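You operate a simulated robot arm through the tools that you are given. There is no shell and no other tool. Be economical: measure what you need, move in short steps, check, and stop when the job is done.

Carry out the task below with a simulated two-armed robot. There is one attempt and no reset: what you move stays moved.

JOB
Fetch the yellow line card labelled "65" from the top of the table with the wood edge and set it on the top of the corner table. Take the orange buckle on the top of the table with the wood edge and put it away on the wooden board behind the vice. Put the blue sandbag on the top of the deep white table. Press the white machine fast button two times. Put the test bag on the top of the wide white table away on the hole over the red plate. Take the lid off the jar labelled "bands" on the top of the wide white table and lay it down there. Open the second cabinet drawer, put the sample card from the top of the wide white table in the second drawer from the top of the green cabinet and shut the drawer again. The order is free.
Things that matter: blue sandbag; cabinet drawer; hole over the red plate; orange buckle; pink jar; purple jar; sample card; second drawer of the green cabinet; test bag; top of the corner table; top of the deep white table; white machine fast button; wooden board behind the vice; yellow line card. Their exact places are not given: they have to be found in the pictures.

Only the result counts: the job must be done as asked and must still hold three seconds after the hand-in. Knocking over, shifting, dropping, spilling or breaking anything else fails it. A push-on lid holds only when it is set on centred and level and pressed home; a screw cap is set on level and turned clockwise until tight.

ROBOT AND FRAMES
Two 7-joint arms with fingered hands on one trunk, on a base that drives. Base frame: it is fixed to the floor where the robot stands at the start and does not move with it; the origin is under the middle of the robot, x ahead of it, y to its left, z up; the surface under the hand at the start is at about z = 780. Readings come in mm, degrees, newtons and seconds.
The left shoulder is at the start at [60, 138, 822], the right one opposite. With the tool pointing down near the work surface each hand reaches from about 400 to 920 mm from the robot's upright axis, wherever it stands, measured 20 degrees to its own side. Places, roughly: blue sandbag [1000, -1250, 750]; cabinet drawer [-3300, 4500, 1100]; hole over the red plate (26x25 cm) [-6640, -2960, 840]; orange buckle (5x6x4 cm) [500, -500, 800]; pink jar, purple jar [250, 3000, 750]; sample card [250, 3250, 750]; second drawer of the green cabinet [-3300, 4600, 1100]; test bag [250, 2750, 750]; top of the corner table [500, 4600, 800]; top of the deep white table [600, 800, 800]; white machine fast button [400, 1900, 1100]; wooden board behind the vice (25x30 cm) [-2880, 2380, 920]; yellow line card [750, 0, 750]. Payload 4 kg a hand.
Tool frame (each hand has its own): the origin (TCP) lies between the finger pads and is the grasp point; the fingertips stand 36 mm ahead of it; z points along the fingers, y is the line along which they close. Largest opening 120 mm; the body of the gripper starts 42 mm behind the TCP. The gripper is a hand of 5 fingers: y runs from the thumb to the fingers, the wrist lies at [-15, -109, -200] in the tool frame.
Orientation is told as [roll, pitch, yaw] about the base's x, y, z axes, in that order, counted from this pose: with the fingers straight down and the wrist toward the robot, the tool's x, y and z point along [0, 1, 0], [1, 0, 0] and [0, 0, -1] of the base frame.

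CONTROLS
- The arms move only by the tool send_rows. It takes "left_targets", "right_targets" or both (then of equal length, played together; a hand with none holds still); each is a list of rows, each a list of 6 numbers: the turn, a rotation vector about the tool's x, y, z in units of 45 degrees (1.0 is 45 degrees), then the shift along the tool's x, y, z in units of 500 mm (1.0 is 500 mm). In form: [[wx, wy, wz, dx, dy, dz], ...]. A call has 1 to 12 rows; each row is the pose to reach, as a shift and turn from the pose commanded when the call began, along the tool's axes at that moment. A call with a number of a shift or a turn outside -1 to 1 is refused whole. A row lasts 0.2 s, in which the tool goes at most 50 mm and 8.6 degrees; a call with a longer step from one row to the next is refused whole. Where a pose cannot be reached the arm comes as near as it can. A force on the tool above 40 N (or 10 N above the force at the start of the call, whichever is more), or a blocked arm, ends the call early, and 0.2 s more pass. In this call time passes only in rows, and 0.2 s behind the last. The reply holds the time, the measured pose of the TCP, the force on the tool along the base axes, the opening and the grip force, in the units named above and with some noise, with the torque about the TCP (base axes, N m) and any sound that the robot's microphone picked up.
- Cameras (640 x 400 px; columns grow to the right, rows downward): "scene" is now at [45.2, 17.5, 1443.7]; the picture's right is [0.24, -0.97, 0.00], its down [-0.75, -0.18, -0.63] and it looks along [0.62, 0.15, -0.77] (base axes); focal length 214 px, centre (320, 200). "left" rides on the left gripper at [-69, -79, -131] in its tool frame; the picture's right is [-0.78, -0.29, 0.55], its down [0.55, -0.73, 0.40] and it looks along [0.29, 0.61, 0.74] (tool axes); focal length 222 px, centre (320, 200). "right" rides on the right gripper at [69, -79, -131] in its tool frame; the picture's right is [-0.78, 0.29, -0.55], its down [-0.55, -0.73, 0.40] and it looks along [-0.29, 0.61, 0.74] (tool axes); focal length 222 px, centre (320, 200).
- capture(camera): a new picture of that camera. It takes no simulated time.
- raise_lower(by): slides the trunk up (or, below 0, down) by that many mm; the arms and the scene camera ride with it, the base frame stays. It gives what a move gives, with no picture.
- base_move(legs): drives the robot by 1 to 6 legs, each [ahead, left, turn to the left] in mm, mm and degrees, along the robot's own axes; the way and the turn of a leg run together, so that a leg with both is an arc; at most 1500 mm and 180 degrees a leg. The arms and the cameras ride along, it lands a little off, and it stops where it bumps. It gives what a move gives.
- finger_targets(index, middle, ring, little, thumb_bend, thumb_turn, hand): sets how far each is bent, from 0 (flat) to 1 (curled in); at 0.3 the hand is open as for a grip, at 0.7 the pads meet at the TCP. One left out holds its place. A second passes; each finger stops where it meets its share of the squeeze, and holds until it gets a number again. It is the only way to open and close the hand. It gives what a move gives, with no picture; readings hold the bend of each and the force on index, middle, ring, little, thumb and palm. thumb_turn goes from beside the hand (0) to across from the fingers (1), as for a grip.
- head_to(pan, tilt): turns the head with the scene camera to pan (to the left, within 86 degrees either way) and tilt (down, from -29 to 69), counted from straight ahead of the robot. It gives what a move gives.
- point_at(camera, pixels): for up to 12 pixels [column, row] of the newest picture of that camera ("zoom" is the newest enlarged one), the place [x, y, z] in the base frame of the surface seen there, good to about 2 mm. It takes no simulated time.
- enlarge(camera, box): a new picture of the part [left, top, right, bottom] of that camera's present view, enlarged. It takes no simulated time.
- close_job(): hands the job in; it is judged then, once.

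Go step by step. Measure first, check grasps and placings, and put right what went wrong. The budget is 138 turns and 180 pictures, counting those below and the enlarged ones. Unless the task says otherwise, let go and move clear before handing in.

The tools are called after "Request:" by a JSON object that holds its "fn" and its "kwargs". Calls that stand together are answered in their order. send_rows: Moves the arms, as the interface text tells. Its arguments: {"type":"object","properties":{"left_targets":{"type":"array"},"right_targets":{"type":"array"}},"required":[]} The other tools are called the same way: raise_lower (by) slides the trunk up or down; finger_targets (index, middle, ring, little, thumb_bend, thumb_turn, hand) moves the fingers one by one; base_move (legs) drives the base; head_to (pan, tilt) turns the head that bears the scene camera; capture (camera) takes a picture; point_at (camera, pixels) gives the place of the surface under pixels of a picture; enlarge (camera, box) takes an enlarged picture of a part of a camera's view; close_job () hands the job in.

At the start:

```text
t: 0.0
left_ee_pos: [647.5, 199.1, 1041.9]
left_ee_rot: [0.0, 0.0, 0.0]
left_ft_force: [0.0, 0.7, 0.6]
left_wrist_torque: [-0.03, 0.01, -0.04]
left_grip_width: 119.8
left_gripper_force: 0.1
left_shape: jaw
left_bend: [0.3, 0.3, 0.3, 0.3, 0.3, 0.97]
left_finger forces: [0.1, 0.1, 0.0, 0.0, 0.0, 0.0]
right_ee_pos: [579.3, -189.0, 1040.1]
right_ee_rot: [0.0, 0.0, 0.0]
right_ft_force: [-0.7, -0.3, 0.4]
right_wrist_torque: [-0.02, 0.0, 0.01]
right_grip_width: 119.8
right_gripper_force: 0.0
right_shape: jaw
right_bend: [0.3, 0.3, 0.3, 0.3, 0.3, 0.97]
right_finger forces: [0.0, 0.0, 0.0, 0.0, 0.0, 0.1]
trunk travel left (down, up): [-400.0, 190.0]
robot x, y, heading: [0.1, 1.0, -0.0]
head pan, tilt: [13.6, 50.7]
```

scene: 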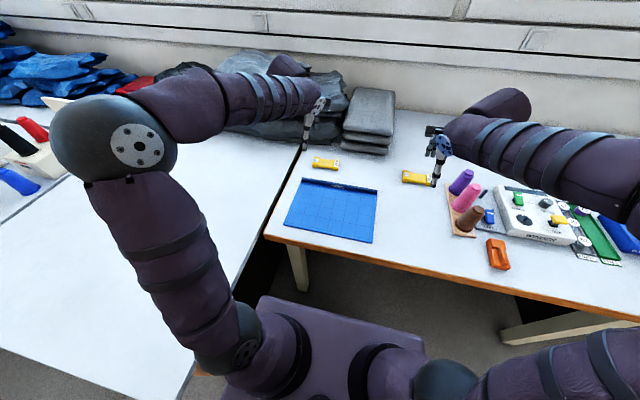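
right: 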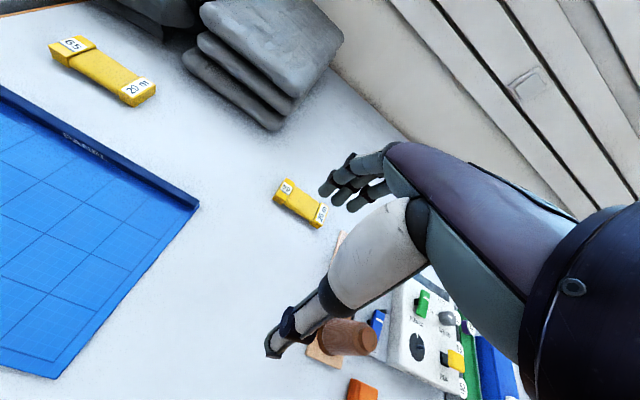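
left: 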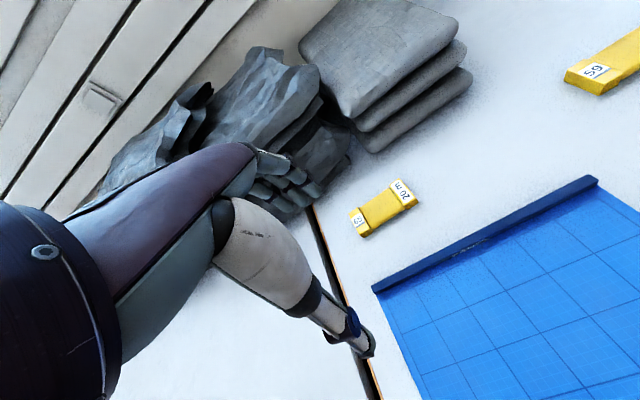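

Two yellow cards are visible: the right picture shows one marked "65" near (72,44) and another near (300,203). I'll enlarge both to read the labels and see the scene.

Request:
{"fn": "enlarge", "kwargs": {"camera": "right", "box": [20, 20, 180, 120]}}

Request:
{"fn": "enlarge", "kwargs": {"camera": "right", "box": [240, 160, 360, 240]}}

Request:
{"fn": "enlarge", "kwargs": {"camera": "scene", "box": [290, 130, 530, 280]}}

Request:
{"fn": "point_at", "kwargs": {"camera": "scene", "pixels": [[326, 163], [314, 159], [338, 164], [417, 177], [497, 246], [491, 241], [505, 268], [335, 210]]}}

```text
4.00 times, centred on (100, 70) of right
```

zoom: 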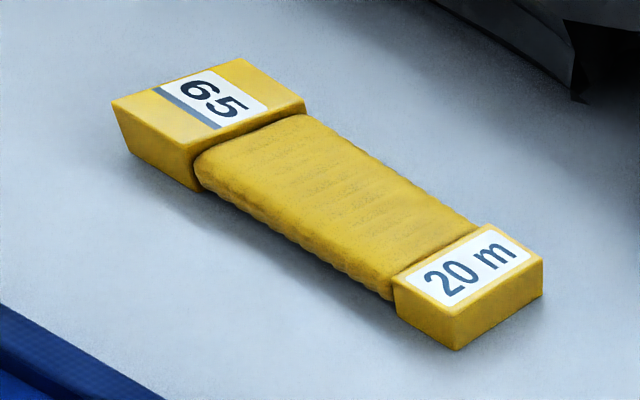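

```text
5.00 times, centred on (300, 200) of right
```

zoom: 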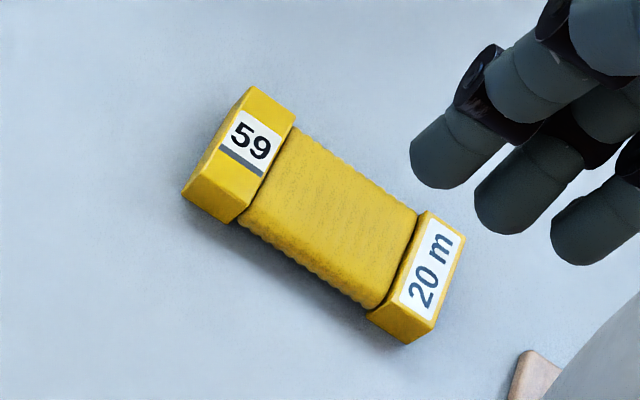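

```text
2.67 times, centred on (410, 205) of scene
```

zoom: 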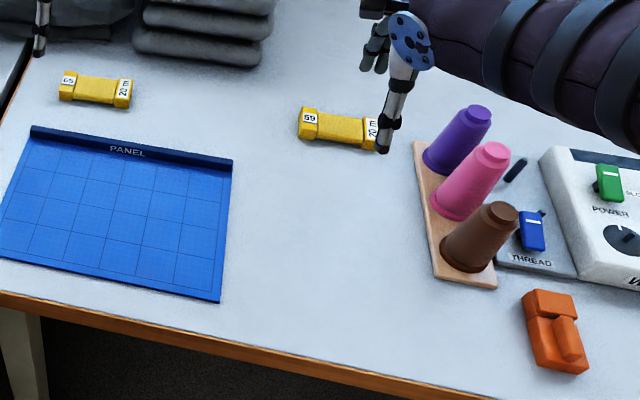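

```text
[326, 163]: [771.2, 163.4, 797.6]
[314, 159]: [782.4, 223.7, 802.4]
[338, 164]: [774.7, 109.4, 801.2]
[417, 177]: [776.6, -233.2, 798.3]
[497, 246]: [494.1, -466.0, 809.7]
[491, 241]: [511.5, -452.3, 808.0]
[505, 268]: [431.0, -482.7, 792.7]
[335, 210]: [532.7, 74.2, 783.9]
```

Card "65" is the left one, centred about (771,165,800) and lying along y; the buckle is around (490,-466,805). Now I'll look around to the right for the sandbag and the room layout.

Request:
{"fn": "head_to", "kwargs": {"pan": -60, "tilt": 25}}

Request:
{"fn": "capture", "kwargs": {"camera": "scene"}}

Request:
{"fn": "head_to", "kwargs": {"pan": 70, "tilt": 15}}

Request:
{"fn": "capture", "kwargs": {"camera": "scene"}}

```text
t: 1.5
left_ee_pos: [645.6, 200.2, 1041.3]
left_ee_rot: [0.0, -0.1, 0.1]
left_ft_force: [0.5, -0.1, 0.0]
left_wrist_torque: [0.01, -0.01, 0.01]
left_grip_width: 119.8
left_gripper_force: 0.2
left_shape: jaw
left_bend: [0.3, 0.3, 0.3, 0.3, 0.3, 0.97]
left_finger forces: [0.0, 0.0, 0.1, 0.0, 0.1, 0.0]
right_ee_pos: [579.0, -189.6, 1040.4]
right_ee_rot: [0.0, -0.2, 0.0]
right_ft_force: [-0.5, 0.1, 1.0]
right_wrist_torque: [-0.02, -0.02, -0.03]
right_grip_width: 119.6
right_gripper_force: 0.1
right_shape: jaw
right_bend: [0.3, 0.3, 0.3, 0.3, 0.3, 0.97]
right_finger forces: [0.0, 0.0, 0.1, 0.0, 0.0, 0.1]
trunk travel left (down, up): [-400.0, 190.0]
robot x, y, heading: [2.0, 2.6, -0.2]
head pan, tilt: [-60.0, 25.0]
```

```text
173 pictures are left
```

scene: 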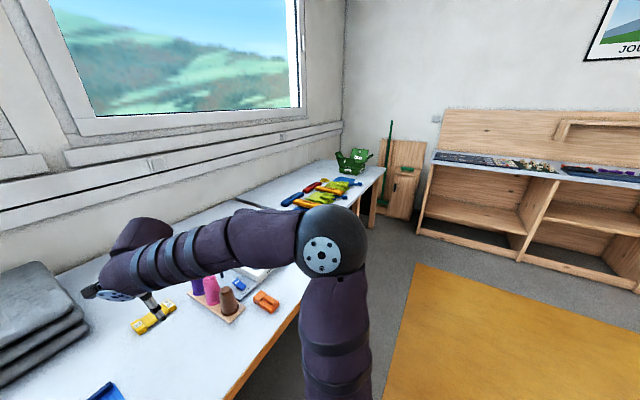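

```text
t: 3.6
left_ee_pos: [646.8, 198.2, 1040.2]
left_ee_rot: [-0.1, 0.0, -0.1]
left_ft_force: [0.9, 0.4, 0.6]
left_wrist_torque: [0.02, 0.01, 0.01]
left_grip_width: 119.6
left_gripper_force: 0.1
left_shape: jaw
left_bend: [0.3, 0.3, 0.3, 0.3, 0.3, 0.97]
left_finger forces: [0.0, 0.0, 0.0, 0.1, 0.0, 0.0]
right_ee_pos: [579.5, -189.3, 1039.5]
right_ee_rot: [0.0, 0.0, 0.0]
right_ft_force: [-0.2, 0.4, 0.2]
right_wrist_torque: [-0.01, -0.04, 0.0]
right_grip_width: 119.7
right_gripper_force: 0.0
right_shape: jaw
right_bend: [0.3, 0.3, 0.3, 0.3, 0.3, 0.97]
right_finger forces: [0.0, 0.1, 0.1, 0.0, 0.0, 0.0]
trunk travel left (down, up): [-400.0, 190.0]
robot x, y, heading: [0.2, -3.6, -0.1]
head pan, tilt: [70.0, 15.0]
```

```text
172 pictures are left
```

scene: 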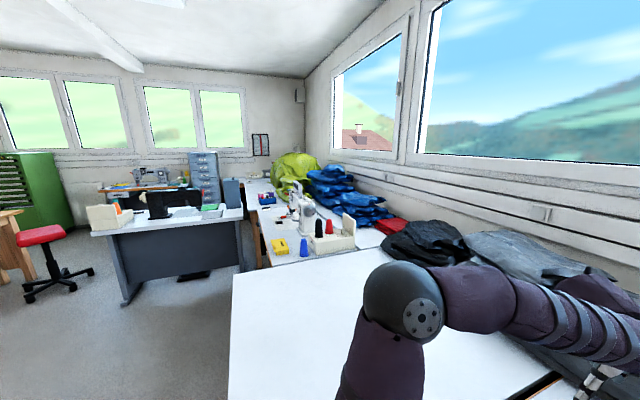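

The blue sandbag seems to lie on the far right table near (345,182) of the first picture. I'll slide right to look closer.

Request:
{"fn": "base_move", "kwargs": {"legs": [[0, -1000, 0]]}}

Request:
{"fn": "head_to", "kwargs": {"pan": -15, "tilt": 40}}

Request:
{"fn": "capture", "kwargs": {"camera": "scene"}}

Request:
{"fn": "capture", "kwargs": {"camera": "right"}}

```text
t: 8.7
left_ee_pos: [644.3, -796.4, 1040.8]
left_ee_rot: [0.0, 0.0, -0.3]
left_ft_force: [1.1, -0.7, -0.7]
left_wrist_torque: [0.0, 0.0, -0.01]
left_grip_width: 119.6
left_gripper_force: 0.0
left_shape: jaw
left_bend: [0.3, 0.3, 0.3, 0.3, 0.3, 0.97]
left_finger forces: [0.0, 0.1, 0.0, 0.1, 0.0, 0.0]
right_ee_pos: [574.3, -1184.0, 1040.2]
right_ee_rot: [0.0, 0.0, -0.3]
right_ft_force: [-0.5, 0.2, 0.0]
right_wrist_torque: [-0.03, -0.03, 0.01]
right_grip_width: 119.6
right_gripper_force: 0.0
right_shape: jaw
right_bend: [0.3, 0.3, 0.3, 0.3, 0.3, 0.97]
right_finger forces: [0.0, 0.1, 0.0, 0.1, 0.1, 0.0]
trunk travel left (down, up): [-400.0, 190.0]
robot x, y, heading: [-6.5, -993.7, -0.1]
head pan, tilt: [70.0, 15.0]
```

```text
t: 10.3
left_ee_pos: [644.3, -796.4, 1040.3]
left_ee_rot: [0.0, -0.1, -0.3]
left_ft_force: [-0.6, 0.0, 0.3]
left_wrist_torque: [0.01, 0.04, 0.03]
left_grip_width: 119.8
left_gripper_force: 0.0
left_shape: jaw
left_bend: [0.3, 0.3, 0.3, 0.3, 0.3, 0.97]
left_finger forces: [0.0, 0.0, 0.0, 0.1, 0.0, 0.0]
right_ee_pos: [575.4, -1182.0, 1040.3]
right_ee_rot: [0.0, 0.0, -0.3]
right_ft_force: [-0.1, 0.0, 0.6]
right_wrist_torque: [0.0, 0.04, 0.01]
right_grip_width: 119.6
right_gripper_force: 0.0
right_shape: jaw
right_bend: [0.3, 0.3, 0.3, 0.3, 0.3, 0.97]
right_finger forces: [0.0, 0.0, 0.0, 0.0, 0.0, 0.0]
trunk travel left (down, up): [-400.0, 190.0]
robot x, y, heading: [-5.6, -994.2, -0.5]
head pan, tilt: [-15.0, 40.0]
```

```text
171 pictures are left
```

scene: 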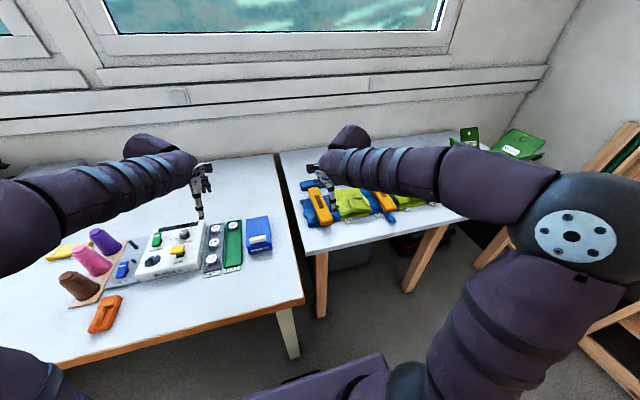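

```text
170 pictures are left
```

right: 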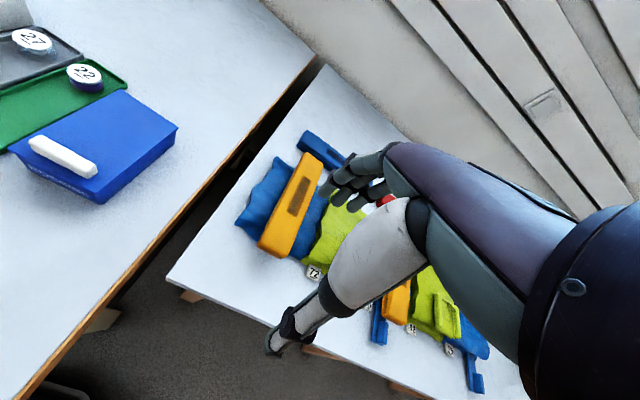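

The right table holds several blue and lime items near (350,205). I'll slide further right and back the right hand up for a clear view.

Request:
{"fn": "send_rows", "kwargs": {"right_targets": [[0, 0, 0, 0, -0.1, 0], [0, 0, 0, 0, -0.2, 0], [0, 0, 0, 0, -0.3, 0], [0, 0, 0, 0, -0.38, 0]]}}

Request:
{"fn": "base_move", "kwargs": {"legs": [[0, -250, 0]]}}

Request:
{"fn": "head_to", "kwargs": {"pan": 0, "tilt": 40}}

Request:
{"fn": "capture", "kwargs": {"camera": "scene"}}

Request:
{"fn": "enlarge", "kwargs": {"camera": "scene", "box": [200, 100, 440, 250]}}

Request:
{"fn": "capture", "kwargs": {"camera": "right"}}

```text
t: 11.3
left_ee_pos: [644.8, -795.3, 1040.2]
left_ee_rot: [-0.1, 0.1, -0.3]
left_ft_force: [0.3, 0.4, -0.1]
left_wrist_torque: [0.04, -0.01, -0.01]
left_grip_width: 119.6
left_gripper_force: 0.1
left_shape: jaw
left_bend: [0.3, 0.3, 0.3, 0.3, 0.3, 0.97]
left_finger forces: [0.1, 0.0, 0.0, 0.0, 0.0, 0.0]
right_ee_pos: [385.3, -1182.5, 1039.1]
right_ee_rot: [-0.1, -0.1, -0.4]
right_ft_force: [0.1, 0.6, 0.6]
right_wrist_torque: [-0.01, 0.01, 0.01]
right_grip_width: 119.8
right_gripper_force: 0.1
right_shape: jaw
right_bend: [0.3, 0.3, 0.3, 0.3, 0.3, 0.97]
right_finger forces: [0.0, 0.1, 0.1, 0.0, 0.1, 0.0]
trunk travel left (down, up): [-400.0, 190.0]
robot x, y, heading: [-1.9, -992.6, -0.4]
head pan, tilt: [-15.0, 40.0]
```

```text
t: 13.1
left_ee_pos: [642.5, -1042.1, 1040.5]
left_ee_rot: [0.0, 0.1, 0.0]
left_ft_force: [-1.0, 0.3, 0.3]
left_wrist_torque: [-0.01, 0.02, 0.03]
left_grip_width: 119.7
left_gripper_force: 0.0
left_shape: jaw
left_bend: [0.3, 0.3, 0.3, 0.3, 0.3, 0.97]
left_finger forces: [0.0, 0.0, 0.0, 0.0, 0.0, 0.0]
right_ee_pos: [385.5, -1431.3, 1039.5]
right_ee_rot: [-0.1, 0.0, -0.1]
right_ft_force: [0.8, 0.0, -1.4]
right_wrist_torque: [0.05, 0.01, 0.01]
right_grip_width: 119.7
right_gripper_force: 0.1
right_shape: jaw
right_bend: [0.3, 0.3, 0.3, 0.3, 0.3, 0.97]
right_finger forces: [0.0, 0.0, 0.0, 0.0, 0.0, 0.0]
trunk travel left (down, up): [-400.0, 190.0]
robot x, y, heading: [0.0, -1239.5, -0.1]
head pan, tilt: [-15.0, 40.0]
```

```text
t: 13.9
left_ee_pos: [642.3, -1042.3, 1041.3]
left_ee_rot: [0.0, 0.0, -0.1]
left_ft_force: [-0.1, 0.3, 0.2]
left_wrist_torque: [-0.05, 0.02, 0.01]
left_grip_width: 119.8
left_gripper_force: 0.0
left_shape: jaw
left_bend: [0.3, 0.3, 0.3, 0.3, 0.3, 0.97]
left_finger forces: [0.0, 0.0, 0.1, 0.1, 0.0, 0.0]
right_ee_pos: [384.9, -1430.3, 1038.9]
right_ee_rot: [0.1, 0.1, -0.1]
right_ft_force: [-0.6, -0.3, -0.1]
right_wrist_torque: [0.0, 0.01, -0.02]
right_grip_width: 119.8
right_gripper_force: 0.0
right_shape: jaw
right_bend: [0.3, 0.3, 0.3, 0.3, 0.3, 0.97]
right_finger forces: [0.1, 0.0, 0.1, 0.0, 0.0, 0.0]
trunk travel left (down, up): [-400.0, 190.0]
robot x, y, heading: [-4.8, -1242.3, 0.0]
head pan, tilt: [0.0, 40.0]
```

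```text
169 pictures are left
```

scene: 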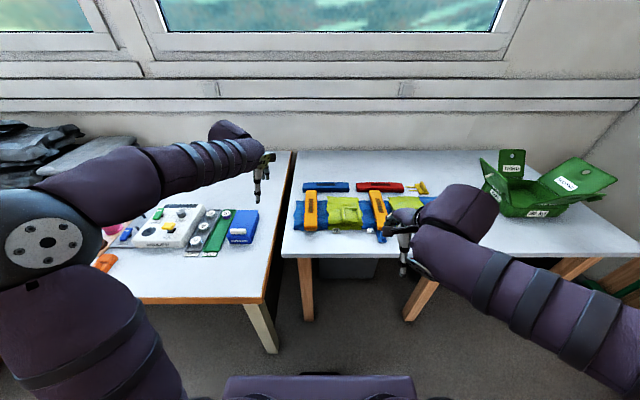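

```text
2.67 times, centred on (320, 175) of scene
```

zoom: 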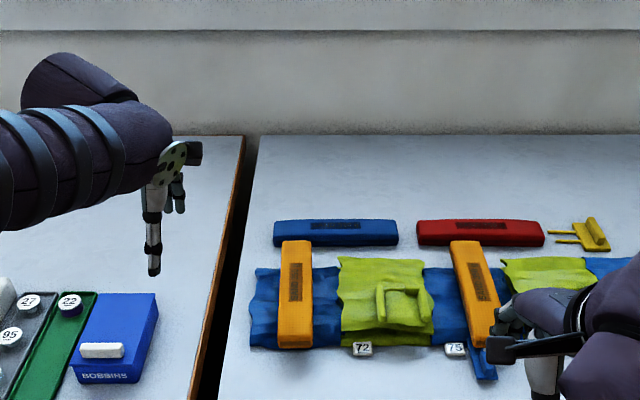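

```text
167 pictures are left
```

right: 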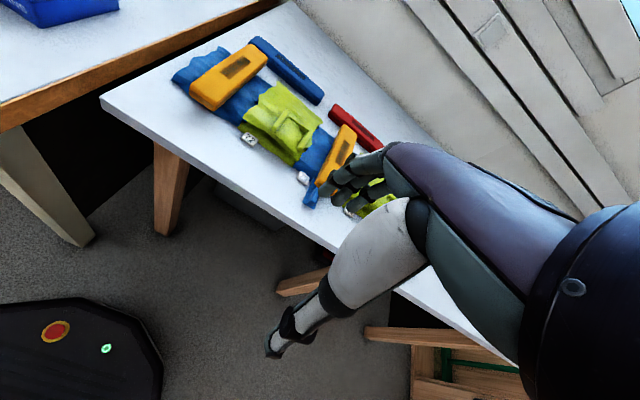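

The blue, red and two orange bars are weight bags; the blue one sits at the back near zoom (335,233). I'll measure it.

Request:
{"fn": "point_at", "kwargs": {"camera": "scene", "pixels": [[326, 187], [305, 187], [346, 188], [326, 183], [326, 191], [310, 209], [380, 187], [355, 170], [330, 197]]}}

Request:
{"fn": "enlarge", "kwargs": {"camera": "scene", "box": [290, 170, 370, 220]}}

```text
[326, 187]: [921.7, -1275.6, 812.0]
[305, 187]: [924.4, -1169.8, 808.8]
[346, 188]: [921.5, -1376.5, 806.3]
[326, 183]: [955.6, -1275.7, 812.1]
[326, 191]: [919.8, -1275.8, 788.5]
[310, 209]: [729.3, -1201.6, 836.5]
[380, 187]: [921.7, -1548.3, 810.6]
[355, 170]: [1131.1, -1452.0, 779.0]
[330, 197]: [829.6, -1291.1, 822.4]
```

```text
8.00 times, centred on (330, 195) of scene
```

zoom: 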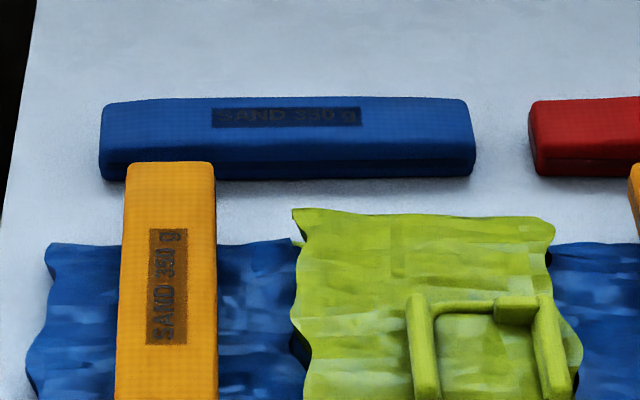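

The blue bag is 230 mm long along y, x≈918–963, centre (940,-1273), top 812. I'll move the base nearer so the right hand can reach.

Request:
{"fn": "base_move", "kwargs": {"legs": [[170, 100, 0]]}}

Request:
{"fn": "capture", "kwargs": {"camera": "scene"}}

```text
t: 15.6
left_ee_pos: [799.1, -947.9, 1038.3]
left_ee_rot: [0.2, 0.2, 0.0]
left_ft_force: [-0.1, -0.6, -0.3]
left_wrist_torque: [0.01, -0.02, 0.02]
left_grip_width: 119.8
left_gripper_force: 0.1
left_shape: jaw
left_bend: [0.3, 0.3, 0.3, 0.3, 0.3, 0.97]
left_finger forces: [0.0, 0.2, 0.0, 0.1, 0.0, 0.1]
right_ee_pos: [543.5, -1337.9, 1039.7]
right_ee_rot: [0.0, 0.0, -0.1]
right_ft_force: [0.3, 0.3, 0.2]
right_wrist_torque: [0.02, -0.06, 0.02]
right_grip_width: 119.8
right_gripper_force: 0.0
right_shape: jaw
right_bend: [0.3, 0.3, 0.3, 0.3, 0.3, 0.97]
right_finger forces: [0.1, 0.0, 0.0, 0.0, 0.1, 0.0]
trunk travel left (down, up): [-400.0, 190.0]
robot x, y, heading: [151.5, -1148.6, -0.3]
head pan, tilt: [0.0, 40.0]
stopped in leg 1: the robot was blocked; the commanded pose is now the measured one
```

```text
165 pictures are left
```

scene: 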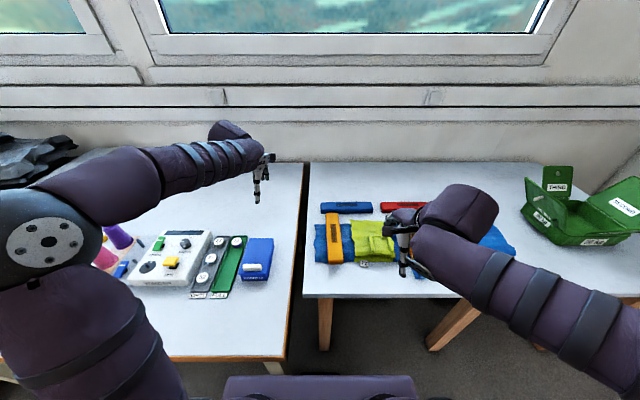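

The base stopped at a bump at x≈151, near enough. I'll bring the right hand above the bag at z≈900.

Request:
{"fn": "send_rows", "kwargs": {"right_targets": [[0, 0, 0, 0.015, 0.09, 0], [0, 0, 0, 0.03, 0.18, 0], [0, 0, 0, 0.045, 0.27, 0], [0, 0, 0, 0.06, 0.36, 0], [0, 0, 0, 0.075, 0.45, 0], [0, 0, 0, 0.09, 0.54, 0], [0, 0, 0, 0.105, 0.63, 0], [0, 0, 0, 0.12, 0.715, 0], [0, 0, 0, 0.13, 0.793, 0], [0, 0, 0, 0.13, 0.793, 0.09], [0, 0, 0, 0.13, 0.793, 0.18], [0, 0, 0, 0.13, 0.793, 0.26]]}}

Request:
{"fn": "capture", "kwargs": {"camera": "scene"}}

Request:
{"fn": "capture", "kwargs": {"camera": "right"}}

```text
t: 18.1
left_ee_pos: [800.5, -949.2, 1037.3]
left_ee_rot: [0.0, 0.3, 0.1]
left_ft_force: [-0.1, -0.3, 0.0]
left_wrist_torque: [0.0, 0.0, 0.03]
left_grip_width: 119.7
left_gripper_force: 0.0
left_shape: jaw
left_bend: [0.3, 0.3, 0.3, 0.3, 0.3, 0.97]
left_finger forces: [0.0, 0.0, 0.1, 0.0, 0.1, 0.0]
right_ee_pos: [943.4, -1273.4, 907.8]
right_ee_rot: [0.0, 0.0, -0.1]
right_ft_force: [0.2, -1.1, 0.1]
right_wrist_torque: [0.0, 0.01, 0.02]
right_grip_width: 119.7
right_gripper_force: 0.0
right_shape: jaw
right_bend: [0.3, 0.3, 0.3, 0.3, 0.3, 0.97]
right_finger forces: [0.0, 0.1, 0.1, 0.0, 0.0, 0.1]
trunk travel left (down, up): [-400.0, 190.0]
robot x, y, heading: [155.9, -1149.4, -0.1]
head pan, tilt: [0.0, 40.0]
```

```text
164 pictures are left
```

scene: 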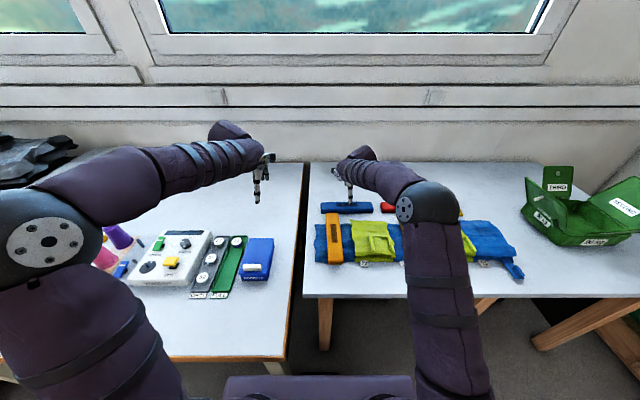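

```text
163 pictures are left
```

right: 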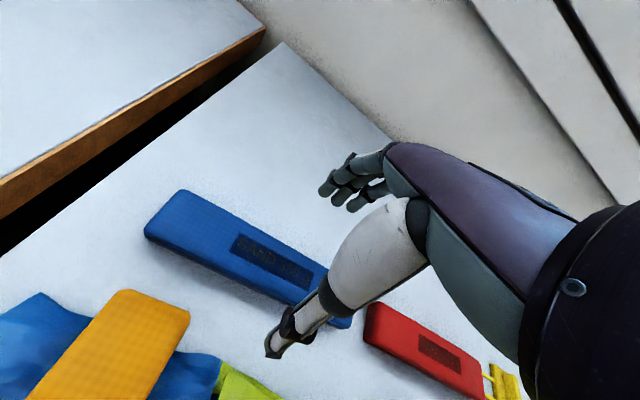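

The hand is above the bag and clear of the neighbours. Descend to about z=822 and close.

Request:
{"fn": "send_rows", "kwargs": {"right_targets": [[0, 0, 0, 0, 0, 0.08], [0, 0, 0, 0, 0, 0.14], [0, 0, 0, 0, -0.004, 0.17]]}}

Request:
{"fn": "finger_targets", "kwargs": {"hand": "right", "index": 0.7, "middle": 0.7, "ring": 0.7, "little": 0.7, "thumb_bend": 0.7, "thumb_turn": 1}}

Request:
{"fn": "capture", "kwargs": {"camera": "right"}}

```text
t: 18.9
left_ee_pos: [800.4, -948.1, 1037.3]
left_ee_rot: [0.1, 0.2, 0.1]
left_ft_force: [0.9, 0.5, 0.4]
left_wrist_torque: [-0.01, 0.01, -0.03]
left_grip_width: 119.5
left_gripper_force: 0.0
left_shape: jaw
left_bend: [0.3, 0.3, 0.3, 0.3, 0.3, 0.97]
left_finger forces: [0.1, 0.0, 0.0, 0.0, 0.0, 0.0]
right_ee_pos: [939.1, -1274.0, 824.7]
right_ee_rot: [0.0, 0.0, -0.1]
right_ft_force: [-1.0, -0.3, 0.5]
right_wrist_torque: [0.0, 0.03, 0.03]
right_grip_width: 119.6
right_gripper_force: 0.1
right_shape: jaw
right_bend: [0.3, 0.3, 0.3, 0.3, 0.3, 0.97]
right_finger forces: [0.0, 0.0, 0.1, 0.0, 0.1, 0.0]
trunk travel left (down, up): [-400.0, 190.0]
robot x, y, heading: [155.6, -1147.8, -0.3]
head pan, tilt: [0.0, 40.0]
```

```text
t: 19.9
left_ee_pos: [800.7, -948.3, 1037.4]
left_ee_rot: [0.0, 0.2, 0.1]
left_ft_force: [-0.7, 0.3, 0.0]
left_wrist_torque: [0.04, 0.02, 0.01]
left_grip_width: 119.7
left_gripper_force: 0.0
left_shape: jaw
left_bend: [0.3, 0.3, 0.3, 0.3, 0.3, 0.97]
left_finger forces: [0.0, 0.0, 0.0, 0.0, 0.0, 0.0]
right_ee_pos: [938.8, -1272.5, 823.2]
right_ee_rot: [0.0, 0.1, -0.1]
right_ft_force: [0.4, 0.1, -0.8]
right_wrist_torque: [-0.01, 0.0, 0.0]
right_grip_width: 47.1
right_gripper_force: 22.2
right_shape: fingers
right_bend: [0.63, 0.64, 0.65, 0.69, 0.55, 0.99]
right_finger forces: [7.8, 7.2, 5.3, 1.2, 21.8, 0.0]
trunk travel left (down, up): [-400.0, 190.0]
robot x, y, heading: [152.1, -1148.0, -0.0]
head pan, tilt: [0.0, 40.0]
```

```text
162 pictures are left
```

right: 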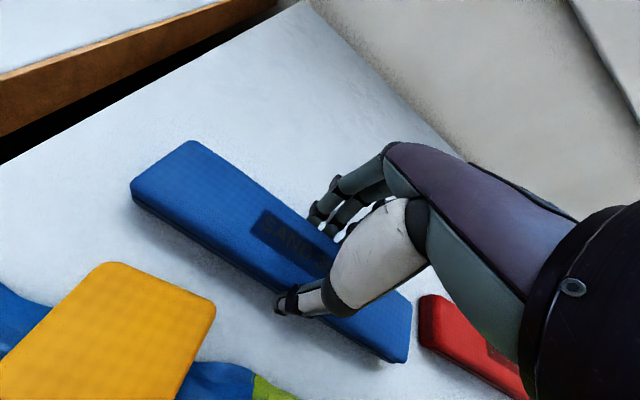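

Gripped at 47 mm with 22 N. Lift and pull back.

Request:
{"fn": "send_rows", "kwargs": {"right_targets": [[0, 0, 0, 0, 0, -0.08], [0, 0, 0, 0, 0, -0.17], [0, 0, 0, 0, 0, -0.26], [0, 0, 0, 0, 0, -0.35], [0, 0, 0, 0, 0, -0.42], [0, 0, 0, 0, -0.09, -0.42], [0, 0, 0, 0, -0.18, -0.42], [0, 0, 0, 0, -0.27, -0.42], [0, 0, 0, 0, -0.36, -0.42], [0, 0, 0, 0, -0.45, -0.42], [0, 0, 0, 0, -0.54, -0.42], [0, 0, 0, 0, -0.62, -0.42]]}}

Request:
{"fn": "capture", "kwargs": {"camera": "right"}}

Request:
{"fn": "base_move", "kwargs": {"legs": [[-160, 0, 0], [0, 1140, 0]]}}

Request:
{"fn": "head_to", "kwargs": {"pan": 20, "tilt": 40}}

Request:
{"fn": "capture", "kwargs": {"camera": "scene"}}

```text
t: 22.6
left_ee_pos: [800.6, -948.4, 1038.4]
left_ee_rot: [0.1, 0.1, 0.1]
left_ft_force: [-1.3, -0.3, -0.1]
left_wrist_torque: [0.02, -0.02, 0.02]
left_grip_width: 119.7
left_gripper_force: 0.1
left_shape: jaw
left_bend: [0.3, 0.3, 0.3, 0.3, 0.3, 0.97]
left_finger forces: [0.1, 0.0, 0.0, 0.1, 0.0, 0.0]
right_ee_pos: [625.7, -1273.5, 1035.4]
right_ee_rot: [0.0, -0.1, 0.0]
right_ft_force: [0.2, -0.1, -3.7]
right_wrist_torque: [-0.01, -0.05, -0.01]
right_grip_width: 46.9
right_gripper_force: 21.6
right_shape: fingers
right_bend: [0.63, 0.64, 0.65, 0.69, 0.55, 0.99]
right_finger forces: [8.0, 7.0, 5.2, 1.3, 21.6, 0.1]
trunk travel left (down, up): [-400.0, 190.0]
robot x, y, heading: [150.4, -1145.5, -0.3]
head pan, tilt: [0.0, 40.0]
```

```text
161 pictures are left
```

right: 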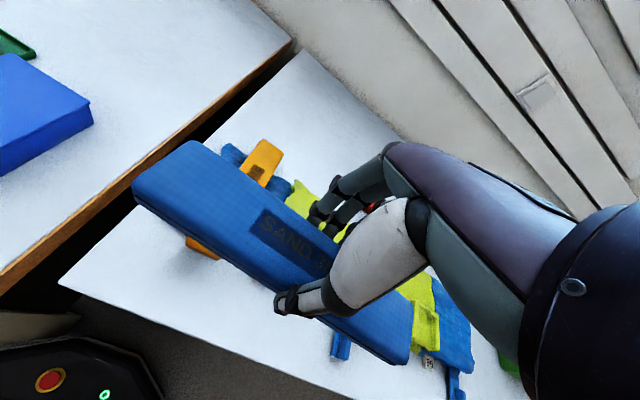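

```text
t: 29.4
left_ee_pos: [634.5, 214.1, 1038.8]
left_ee_rot: [0.1, 0.2, 0.7]
left_ft_force: [0.6, -0.9, 0.4]
left_wrist_torque: [0.02, 0.0, -0.03]
left_grip_width: 119.1
left_gripper_force: 0.0
left_shape: jaw
left_bend: [0.3, 0.3, 0.3, 0.3, 0.3, 0.97]
left_finger forces: [0.0, 0.0, 0.1, 0.0, 0.0, 0.0]
right_ee_pos: [464.6, -113.3, 1034.5]
right_ee_rot: [-0.1, 0.0, 0.7]
right_ft_force: [1.4, 0.8, -3.3]
right_wrist_torque: [-0.01, -0.1, 0.01]
right_grip_width: 46.7
right_gripper_force: 21.4
right_shape: fingers
right_bend: [0.63, 0.64, 0.65, 0.69, 0.55, 0.99]
right_finger forces: [8.0, 6.9, 5.1, 1.3, 21.5, 0.0]
trunk travel left (down, up): [-400.0, 190.0]
robot x, y, heading: [-7.3, 8.8, 0.8]
head pan, tilt: [0.0, 40.0]
```

```text
t: 30.3
left_ee_pos: [634.5, 215.4, 1039.3]
left_ee_rot: [0.1, 0.2, 0.7]
left_ft_force: [-0.7, 0.0, -0.4]
left_wrist_torque: [0.01, -0.03, -0.02]
left_grip_width: 119.7
left_gripper_force: 0.0
left_shape: jaw
left_bend: [0.3, 0.3, 0.3, 0.3, 0.3, 0.97]
left_finger forces: [0.0, 0.0, 0.0, 0.0, 0.0, 0.0]
right_ee_pos: [465.8, -111.2, 1034.8]
right_ee_rot: [0.1, 0.1, 0.6]
right_ft_force: [-0.6, 0.2, -4.0]
right_wrist_torque: [-0.01, -0.05, -0.02]
right_grip_width: 47.1
right_gripper_force: 21.5
right_shape: fingers
right_bend: [0.63, 0.64, 0.65, 0.69, 0.55, 0.99]
right_finger forces: [8.1, 6.9, 5.2, 1.3, 21.5, 0.0]
trunk travel left (down, up): [-400.0, 190.0]
robot x, y, heading: [-8.9, 3.6, 0.8]
head pan, tilt: [20.0, 40.0]
```

```text
160 pictures are left
```

scene: 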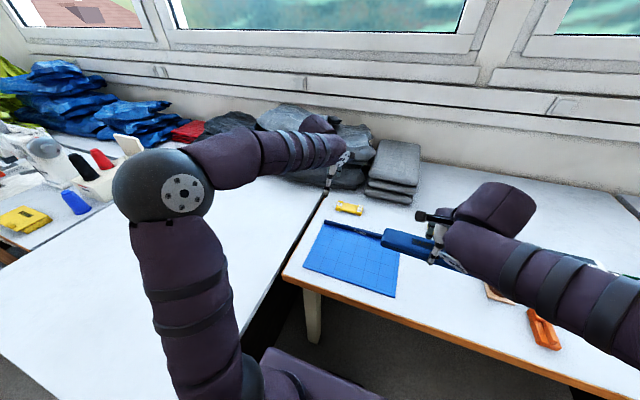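

The bag is held well (label horizontal, 21 N). Now measure card "65" precisely for the left hand.

Request:
{"fn": "enlarge", "kwargs": {"camera": "scene", "box": [310, 180, 390, 230]}}

Request:
{"fn": "capture", "kwargs": {"camera": "left"}}

```text
8.00 times, centred on (350, 205) of scene
```

zoom: 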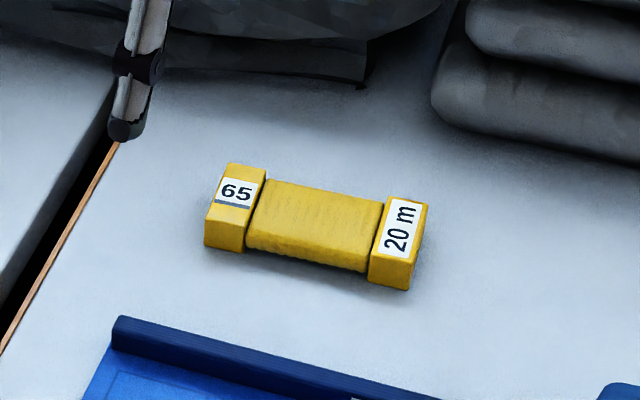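

```text
158 pictures are left
```

left: 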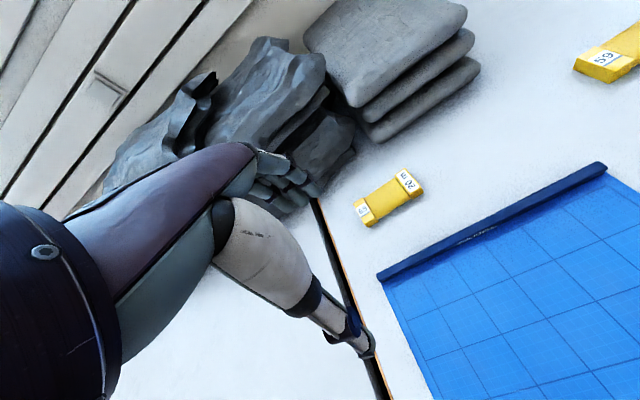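

Request:
{"fn": "point_at", "kwargs": {"camera": "zoom", "pixels": [[320, 190], [315, 225], [310, 258], [245, 172], [232, 215], [215, 240], [405, 203], [390, 250], [400, 280]]}}

```text
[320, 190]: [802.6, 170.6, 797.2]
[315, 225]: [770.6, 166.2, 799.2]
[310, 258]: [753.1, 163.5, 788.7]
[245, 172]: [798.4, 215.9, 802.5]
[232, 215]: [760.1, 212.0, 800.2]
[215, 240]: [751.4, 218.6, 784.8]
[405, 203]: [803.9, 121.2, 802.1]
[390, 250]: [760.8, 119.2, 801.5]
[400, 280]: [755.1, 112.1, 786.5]
```

Card: centre (778,166), about 50 mm wide in x, top 801. I'll lower the left hand over it.

Request:
{"fn": "send_rows", "kwargs": {"left_targets": [[0, 0, 0, -0.033, 0.08, 0], [0, 0, 0, -0.066, 0.16, 0], [0, 0, 0, -0.1, 0.24, 0], [0, 0, 0, -0.1, 0.286, 0], [0, 0, 0, -0.1, 0.286, 0.09], [0, 0, 0, -0.1, 0.286, 0.18], [0, 0, 0, -0.1, 0.286, 0.26], [0, 0, 0, -0.1, 0.286, 0.34]]}}

Request:
{"fn": "capture", "kwargs": {"camera": "scene"}}

Request:
{"fn": "capture", "kwargs": {"camera": "left"}}

```text
t: 32.1
left_ee_pos: [779.7, 166.5, 870.0]
left_ee_rot: [0.1, 0.1, 0.8]
left_ft_force: [-0.4, 0.9, -0.6]
left_wrist_torque: [-0.02, 0.01, -0.02]
left_grip_width: 119.8
left_gripper_force: 0.0
left_shape: jaw
left_bend: [0.3, 0.3, 0.3, 0.3, 0.3, 0.97]
left_finger forces: [0.0, 0.0, 0.1, 0.0, 0.0, 0.0]
right_ee_pos: [465.1, -112.5, 1033.9]
right_ee_rot: [0.0, 0.1, 0.6]
right_ft_force: [0.1, -0.4, -4.2]
right_wrist_torque: [-0.04, -0.04, -0.04]
right_grip_width: 46.7
right_gripper_force: 21.9
right_shape: fingers
right_bend: [0.63, 0.64, 0.65, 0.69, 0.55, 0.99]
right_finger forces: [8.1, 7.1, 5.2, 1.2, 21.5, 0.1]
trunk travel left (down, up): [-400.0, 190.0]
robot x, y, heading: [-7.9, 5.0, 0.6]
head pan, tilt: [20.0, 40.0]
```

```text
157 pictures are left
```

scene: 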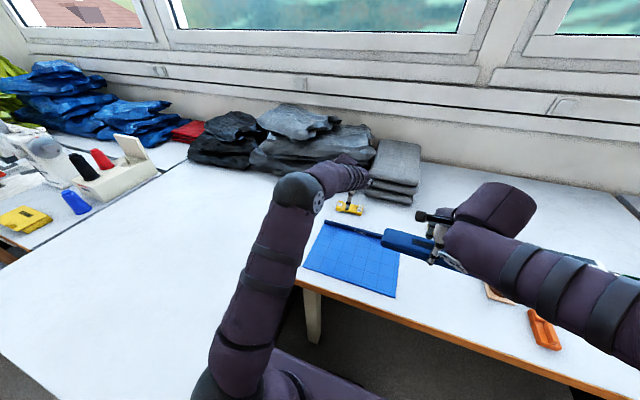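

```text
156 pictures are left
```

left: 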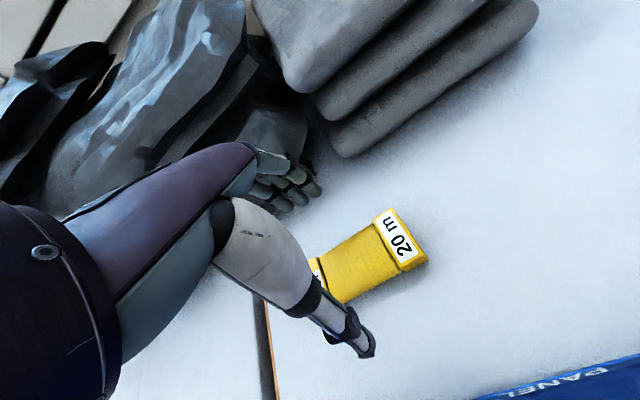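

Before lowering, check how close the grey cloth is to the fingers.

Request:
{"fn": "point_at", "kwargs": {"camera": "left", "pixels": [[310, 165], [305, 120], [335, 152], [235, 130], [320, 220], [380, 280]]}}

```text
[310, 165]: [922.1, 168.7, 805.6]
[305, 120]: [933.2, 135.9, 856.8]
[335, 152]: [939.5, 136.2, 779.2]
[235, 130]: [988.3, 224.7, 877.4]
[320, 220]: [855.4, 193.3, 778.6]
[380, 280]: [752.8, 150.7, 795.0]
```

Cloth starts at x≈920, clear of the fingers (≤850). Lower and close.

Request:
{"fn": "send_rows", "kwargs": {"left_targets": [[0, 0, 0, 0, 0, 0.06], [0, 0, 0, 0, 0, 0.1], [0, 0, 0, 0, 0, 0.107]]}}

Request:
{"fn": "finger_targets", "kwargs": {"hand": "left", "index": 0.7, "middle": 0.7, "ring": 0.7, "little": 0.7, "thumb_bend": 0.7, "thumb_turn": 1}}

Request:
{"fn": "capture", "kwargs": {"camera": "left"}}

```text
t: 32.9
left_ee_pos: [778.5, 167.0, 815.5]
left_ee_rot: [0.0, 0.0, 0.8]
left_ft_force: [-0.5, -0.3, 4.9]
left_wrist_torque: [0.06, -0.32, -0.03]
left_grip_width: 119.4
left_gripper_force: 0.1
left_shape: jaw
left_bend: [0.3, 0.3, 0.3, 0.3, 0.3, 0.97]
left_finger forces: [0.0, 4.9, 0.0, 0.0, 0.0, 0.1]
right_ee_pos: [464.1, -111.8, 1034.3]
right_ee_rot: [-0.1, 0.0, 0.6]
right_ft_force: [0.4, 0.4, -3.8]
right_wrist_torque: [-0.02, -0.03, -0.01]
right_grip_width: 46.7
right_gripper_force: 21.6
right_shape: fingers
right_bend: [0.63, 0.64, 0.65, 0.69, 0.55, 0.99]
right_finger forces: [8.1, 6.9, 5.3, 1.2, 21.5, 0.0]
trunk travel left (down, up): [-400.0, 190.0]
robot x, y, heading: [-6.9, 8.7, 0.8]
head pan, tilt: [20.0, 40.0]
```

```text
t: 33.9
left_ee_pos: [779.4, 166.5, 819.8]
left_ee_rot: [-0.1, -0.5, 0.8]
left_ft_force: [6.9, 0.0, 28.7]
left_wrist_torque: [-0.08, -1.05, 0.0]
left_grip_width: 49.8
left_gripper_force: 34.0
left_shape: fingers
left_bend: [0.57, 0.6, 0.63, 0.7, 0.56, 0.99]
left_finger forces: [24.4, 16.4, 7.8, 0.1, 19.7, 0.1]
right_ee_pos: [463.9, -113.7, 1035.0]
right_ee_rot: [0.0, 0.0, 0.6]
right_ft_force: [-0.1, -0.4, -3.2]
right_wrist_torque: [-0.05, -0.03, -0.02]
right_grip_width: 46.7
right_gripper_force: 21.8
right_shape: fingers
right_bend: [0.63, 0.64, 0.65, 0.69, 0.55, 0.99]
right_finger forces: [8.1, 7.0, 5.2, 1.2, 21.5, 0.1]
trunk travel left (down, up): [-400.0, 190.0]
robot x, y, heading: [-7.6, 4.7, 0.6]
head pan, tilt: [20.0, 40.0]
```

```text
155 pictures are left
```

left: 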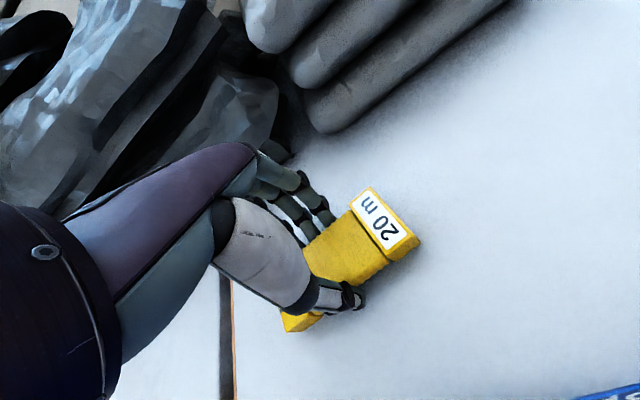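

Card is gripped (50 mm). Fingertips press the table, so lift now.

Request:
{"fn": "send_rows", "kwargs": {"left_targets": [[0, 0, 0, 0, 0, -0.08], [0, 0, 0, 0, 0, -0.17], [0, 0, 0, 0, 0, -0.26], [0, 0, 0, 0, 0, -0.35], [0, 0, 0, 0, 0, -0.42], [0, 0, 0, 0, -0.08, -0.42], [0, 0, 0, 0, -0.16, -0.42], [0, 0, 0, 0, -0.24, -0.42], [0, 0, 0, 0.0, -0.32, -0.42], [0, 0, 0, 0.06, -0.38, -0.42]]}}

Request:
{"fn": "capture", "kwargs": {"camera": "left"}}

Request:
{"fn": "capture", "kwargs": {"camera": "scene"}}

```text
t: 36.1
left_ee_pos: [588.6, 194.7, 1023.7]
left_ee_rot: [0.0, 0.2, 0.7]
left_ft_force: [0.4, 0.3, -0.5]
left_wrist_torque: [-0.02, 0.01, 0.0]
left_grip_width: 49.8
left_gripper_force: 19.9
left_shape: fingers
left_bend: [0.59, 0.62, 0.64, 0.7, 0.56, 0.99]
left_finger forces: [6.5, 6.8, 6.9, 0.0, 20.3, 0.0]
right_ee_pos: [465.0, -111.0, 1034.9]
right_ee_rot: [-0.1, 0.0, 0.7]
right_ft_force: [0.0, 0.1, -2.6]
right_wrist_torque: [-0.04, -0.07, 0.0]
right_grip_width: 46.9
right_gripper_force: 21.7
right_shape: fingers
right_bend: [0.63, 0.64, 0.65, 0.69, 0.55, 0.99]
right_finger forces: [8.1, 7.0, 5.2, 1.2, 21.3, 0.1]
trunk travel left (down, up): [-400.0, 190.0]
robot x, y, heading: [-11.5, 7.1, 0.7]
head pan, tilt: [20.0, 40.0]
```

```text
154 pictures are left
```

left: 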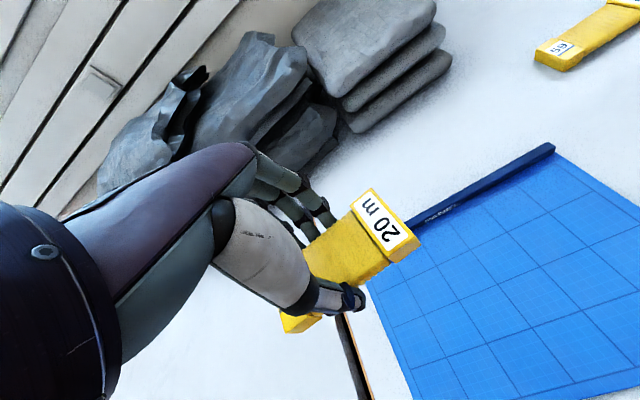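

```text
153 pictures are left
```

scene: 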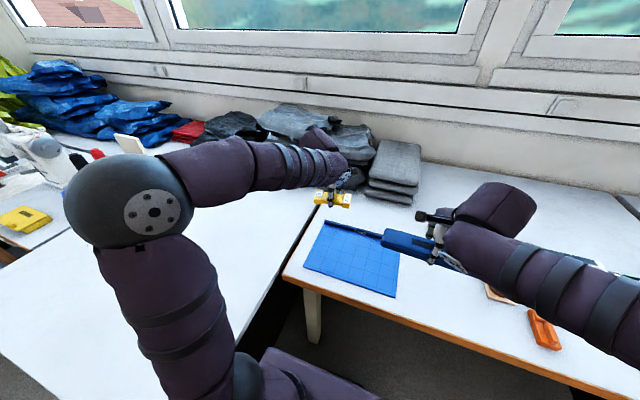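

Both held. Now measure the deep table's edges, to place the bag there with the right hand.

Request:
{"fn": "point_at", "kwargs": {"camera": "scene", "pixels": [[255, 340], [292, 240], [30, 330], [60, 240], [5, 370], [180, 395], [150, 370], [310, 265], [130, 165]]}}

Request:
{"fn": "head_to", "kwargs": {"pan": 60, "tilt": 55}}

Request:
{"fn": "capture", "kwargs": {"camera": "scene"}}

```text
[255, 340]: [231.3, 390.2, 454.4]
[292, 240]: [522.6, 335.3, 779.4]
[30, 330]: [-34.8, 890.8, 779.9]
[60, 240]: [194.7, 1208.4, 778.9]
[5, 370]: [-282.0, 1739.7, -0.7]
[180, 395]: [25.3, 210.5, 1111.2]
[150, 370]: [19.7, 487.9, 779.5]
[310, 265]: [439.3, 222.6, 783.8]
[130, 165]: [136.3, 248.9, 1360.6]
```

```text
t: 37.1
left_ee_pos: [588.8, 193.1, 1024.0]
left_ee_rot: [0.1, 0.2, 0.8]
left_ft_force: [-0.4, 0.5, 0.9]
left_wrist_torque: [-0.01, -0.02, -0.02]
left_grip_width: 49.7
left_gripper_force: 20.8
left_shape: fingers
left_bend: [0.59, 0.62, 0.64, 0.7, 0.56, 0.99]
left_finger forces: [6.5, 6.7, 7.0, 0.0, 20.3, 0.0]
right_ee_pos: [465.9, -111.7, 1034.0]
right_ee_rot: [0.0, -0.1, 0.7]
right_ft_force: [-0.1, -0.3, -2.2]
right_wrist_torque: [-0.02, -0.02, 0.0]
right_grip_width: 46.8
right_gripper_force: 21.6
right_shape: fingers
right_bend: [0.63, 0.64, 0.65, 0.7, 0.55, 0.99]
right_finger forces: [8.1, 7.0, 5.3, 1.2, 21.5, 0.1]
trunk travel left (down, up): [-400.0, 190.0]
robot x, y, heading: [-9.6, 7.8, 0.4]
head pan, tilt: [60.0, 55.0]
```

```text
152 pictures are left
```

scene: 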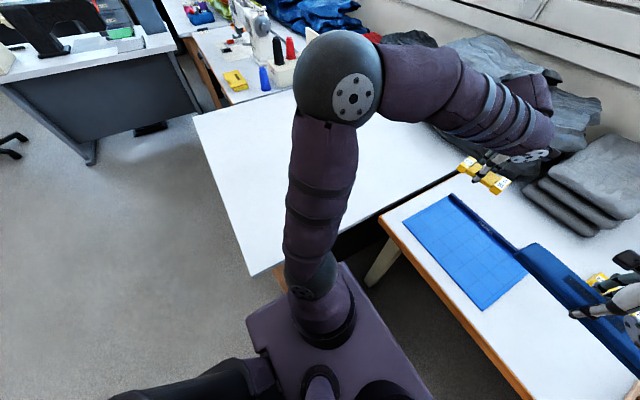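

The deep table is clear; its corner is about (-50,340). I'll back off, turn 45° left, and place the bag around (300,480) with the right hand.

Request:
{"fn": "base_move", "kwargs": {"legs": [[-240, -50, 0], [0, 0, 45]]}}

Request:
{"fn": "head_to", "kwargs": {"pan": 0, "tilt": 45}}

Request:
{"fn": "capture", "kwargs": {"camera": "scene"}}

```text
t: 41.0
left_ee_pos: [33.2, 513.4, 1024.1]
left_ee_rot: [0.1, 0.2, 46.8]
left_ft_force: [0.3, 0.6, 0.4]
left_wrist_torque: [0.03, 0.02, -0.02]
left_grip_width: 49.4
left_gripper_force: 19.8
left_shape: fingers
left_bend: [0.59, 0.62, 0.64, 0.7, 0.56, 0.99]
left_finger forces: [6.3, 6.5, 6.9, 0.0, 19.8, 0.1]
right_ee_pos: [169.3, 212.4, 1035.0]
right_ee_rot: [0.0, 0.0, 46.8]
right_ft_force: [0.5, 0.3, -3.0]
right_wrist_torque: [0.04, -0.02, 0.03]
right_grip_width: 46.8
right_gripper_force: 21.2
right_shape: fingers
right_bend: [0.63, 0.64, 0.65, 0.7, 0.55, 0.99]
right_finger forces: [8.0, 6.8, 5.1, 1.3, 21.0, 0.0]
trunk travel left (down, up): [-400.0, 190.0]
robot x, y, heading: [-243.6, -44.2, 46.6]
head pan, tilt: [60.0, 55.0]
```

```text
t: 42.3
left_ee_pos: [33.9, 513.9, 1024.1]
left_ee_rot: [0.1, 0.3, 46.8]
left_ft_force: [-0.3, -1.1, -0.5]
left_wrist_torque: [0.01, 0.01, 0.04]
left_grip_width: 49.5
left_gripper_force: 20.0
left_shape: fingers
left_bend: [0.59, 0.62, 0.64, 0.7, 0.56, 0.99]
left_finger forces: [6.3, 6.6, 6.8, 0.0, 19.8, 0.0]
right_ee_pos: [168.6, 212.1, 1034.3]
right_ee_rot: [0.0, 0.2, 46.7]
right_ft_force: [-0.8, 0.7, -2.7]
right_wrist_torque: [0.03, -0.05, 0.02]
right_grip_width: 46.8
right_gripper_force: 20.9
right_shape: fingers
right_bend: [0.63, 0.64, 0.65, 0.7, 0.55, 0.99]
right_finger forces: [7.9, 6.8, 5.1, 1.3, 21.0, 0.0]
trunk travel left (down, up): [-400.0, 190.0]
robot x, y, heading: [-249.3, -47.9, 46.6]
head pan, tilt: [0.0, 45.0]
```

```text
151 pictures are left
```

scene: 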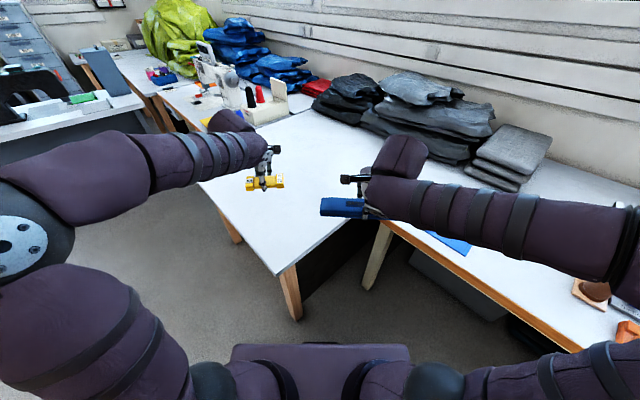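

Drive landed well. Move the right hand to about (310,500) and lower to near the table.

Request:
{"fn": "send_rows", "kwargs": {"right_targets": [[0, 0, 0, 0.027, 0.09, 0], [0, 0, 0, 0.054, 0.18, 0], [0, 0, 0, 0.081, 0.27, 0], [0, 0, 0, 0.108, 0.36, 0], [0, 0, 0, 0.135, 0.45, 0], [0, 0, 0, 0.162, 0.54, 0], [0, 0, 0, 0.19, 0.612, 0], [0, 0, 0, 0.19, 0.612, 0.09], [0, 0, 0, 0.19, 0.612, 0.18], [0, 0, 0, 0.19, 0.612, 0.27], [0, 0, 0, 0.19, 0.612, 0.36], [0, 0, 0, 0.19, 0.612, 0.4]]}}

Request:
{"fn": "capture", "kwargs": {"camera": "scene"}}

```text
t: 44.9
left_ee_pos: [33.4, 513.6, 1023.2]
left_ee_rot: [0.1, 0.2, 46.8]
left_ft_force: [-0.4, 0.6, -0.1]
left_wrist_torque: [0.0, 0.01, 0.0]
left_grip_width: 49.5
left_gripper_force: 20.1
left_shape: fingers
left_bend: [0.59, 0.62, 0.64, 0.7, 0.56, 0.99]
left_finger forces: [6.4, 6.6, 6.9, 0.0, 19.9, 0.1]
right_ee_pos: [308.3, 498.3, 834.1]
right_ee_rot: [0.0, -0.1, 46.8]
right_ft_force: [0.3, -0.5, -4.3]
right_wrist_torque: [0.05, -0.06, 0.01]
right_grip_width: 46.8
right_gripper_force: 21.1
right_shape: fingers
right_bend: [0.63, 0.64, 0.65, 0.7, 0.55, 0.99]
right_finger forces: [8.1, 6.8, 5.1, 1.1, 20.8, 0.0]
trunk travel left (down, up): [-400.0, 190.0]
robot x, y, heading: [-247.9, -43.5, 46.6]
head pan, tilt: [0.0, 45.0]
```

```text
150 pictures are left
```

scene: 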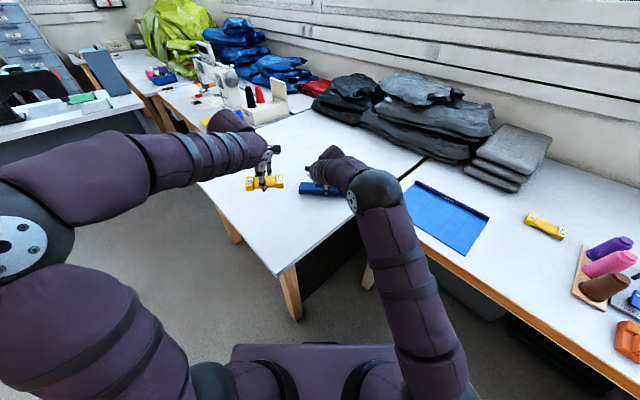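

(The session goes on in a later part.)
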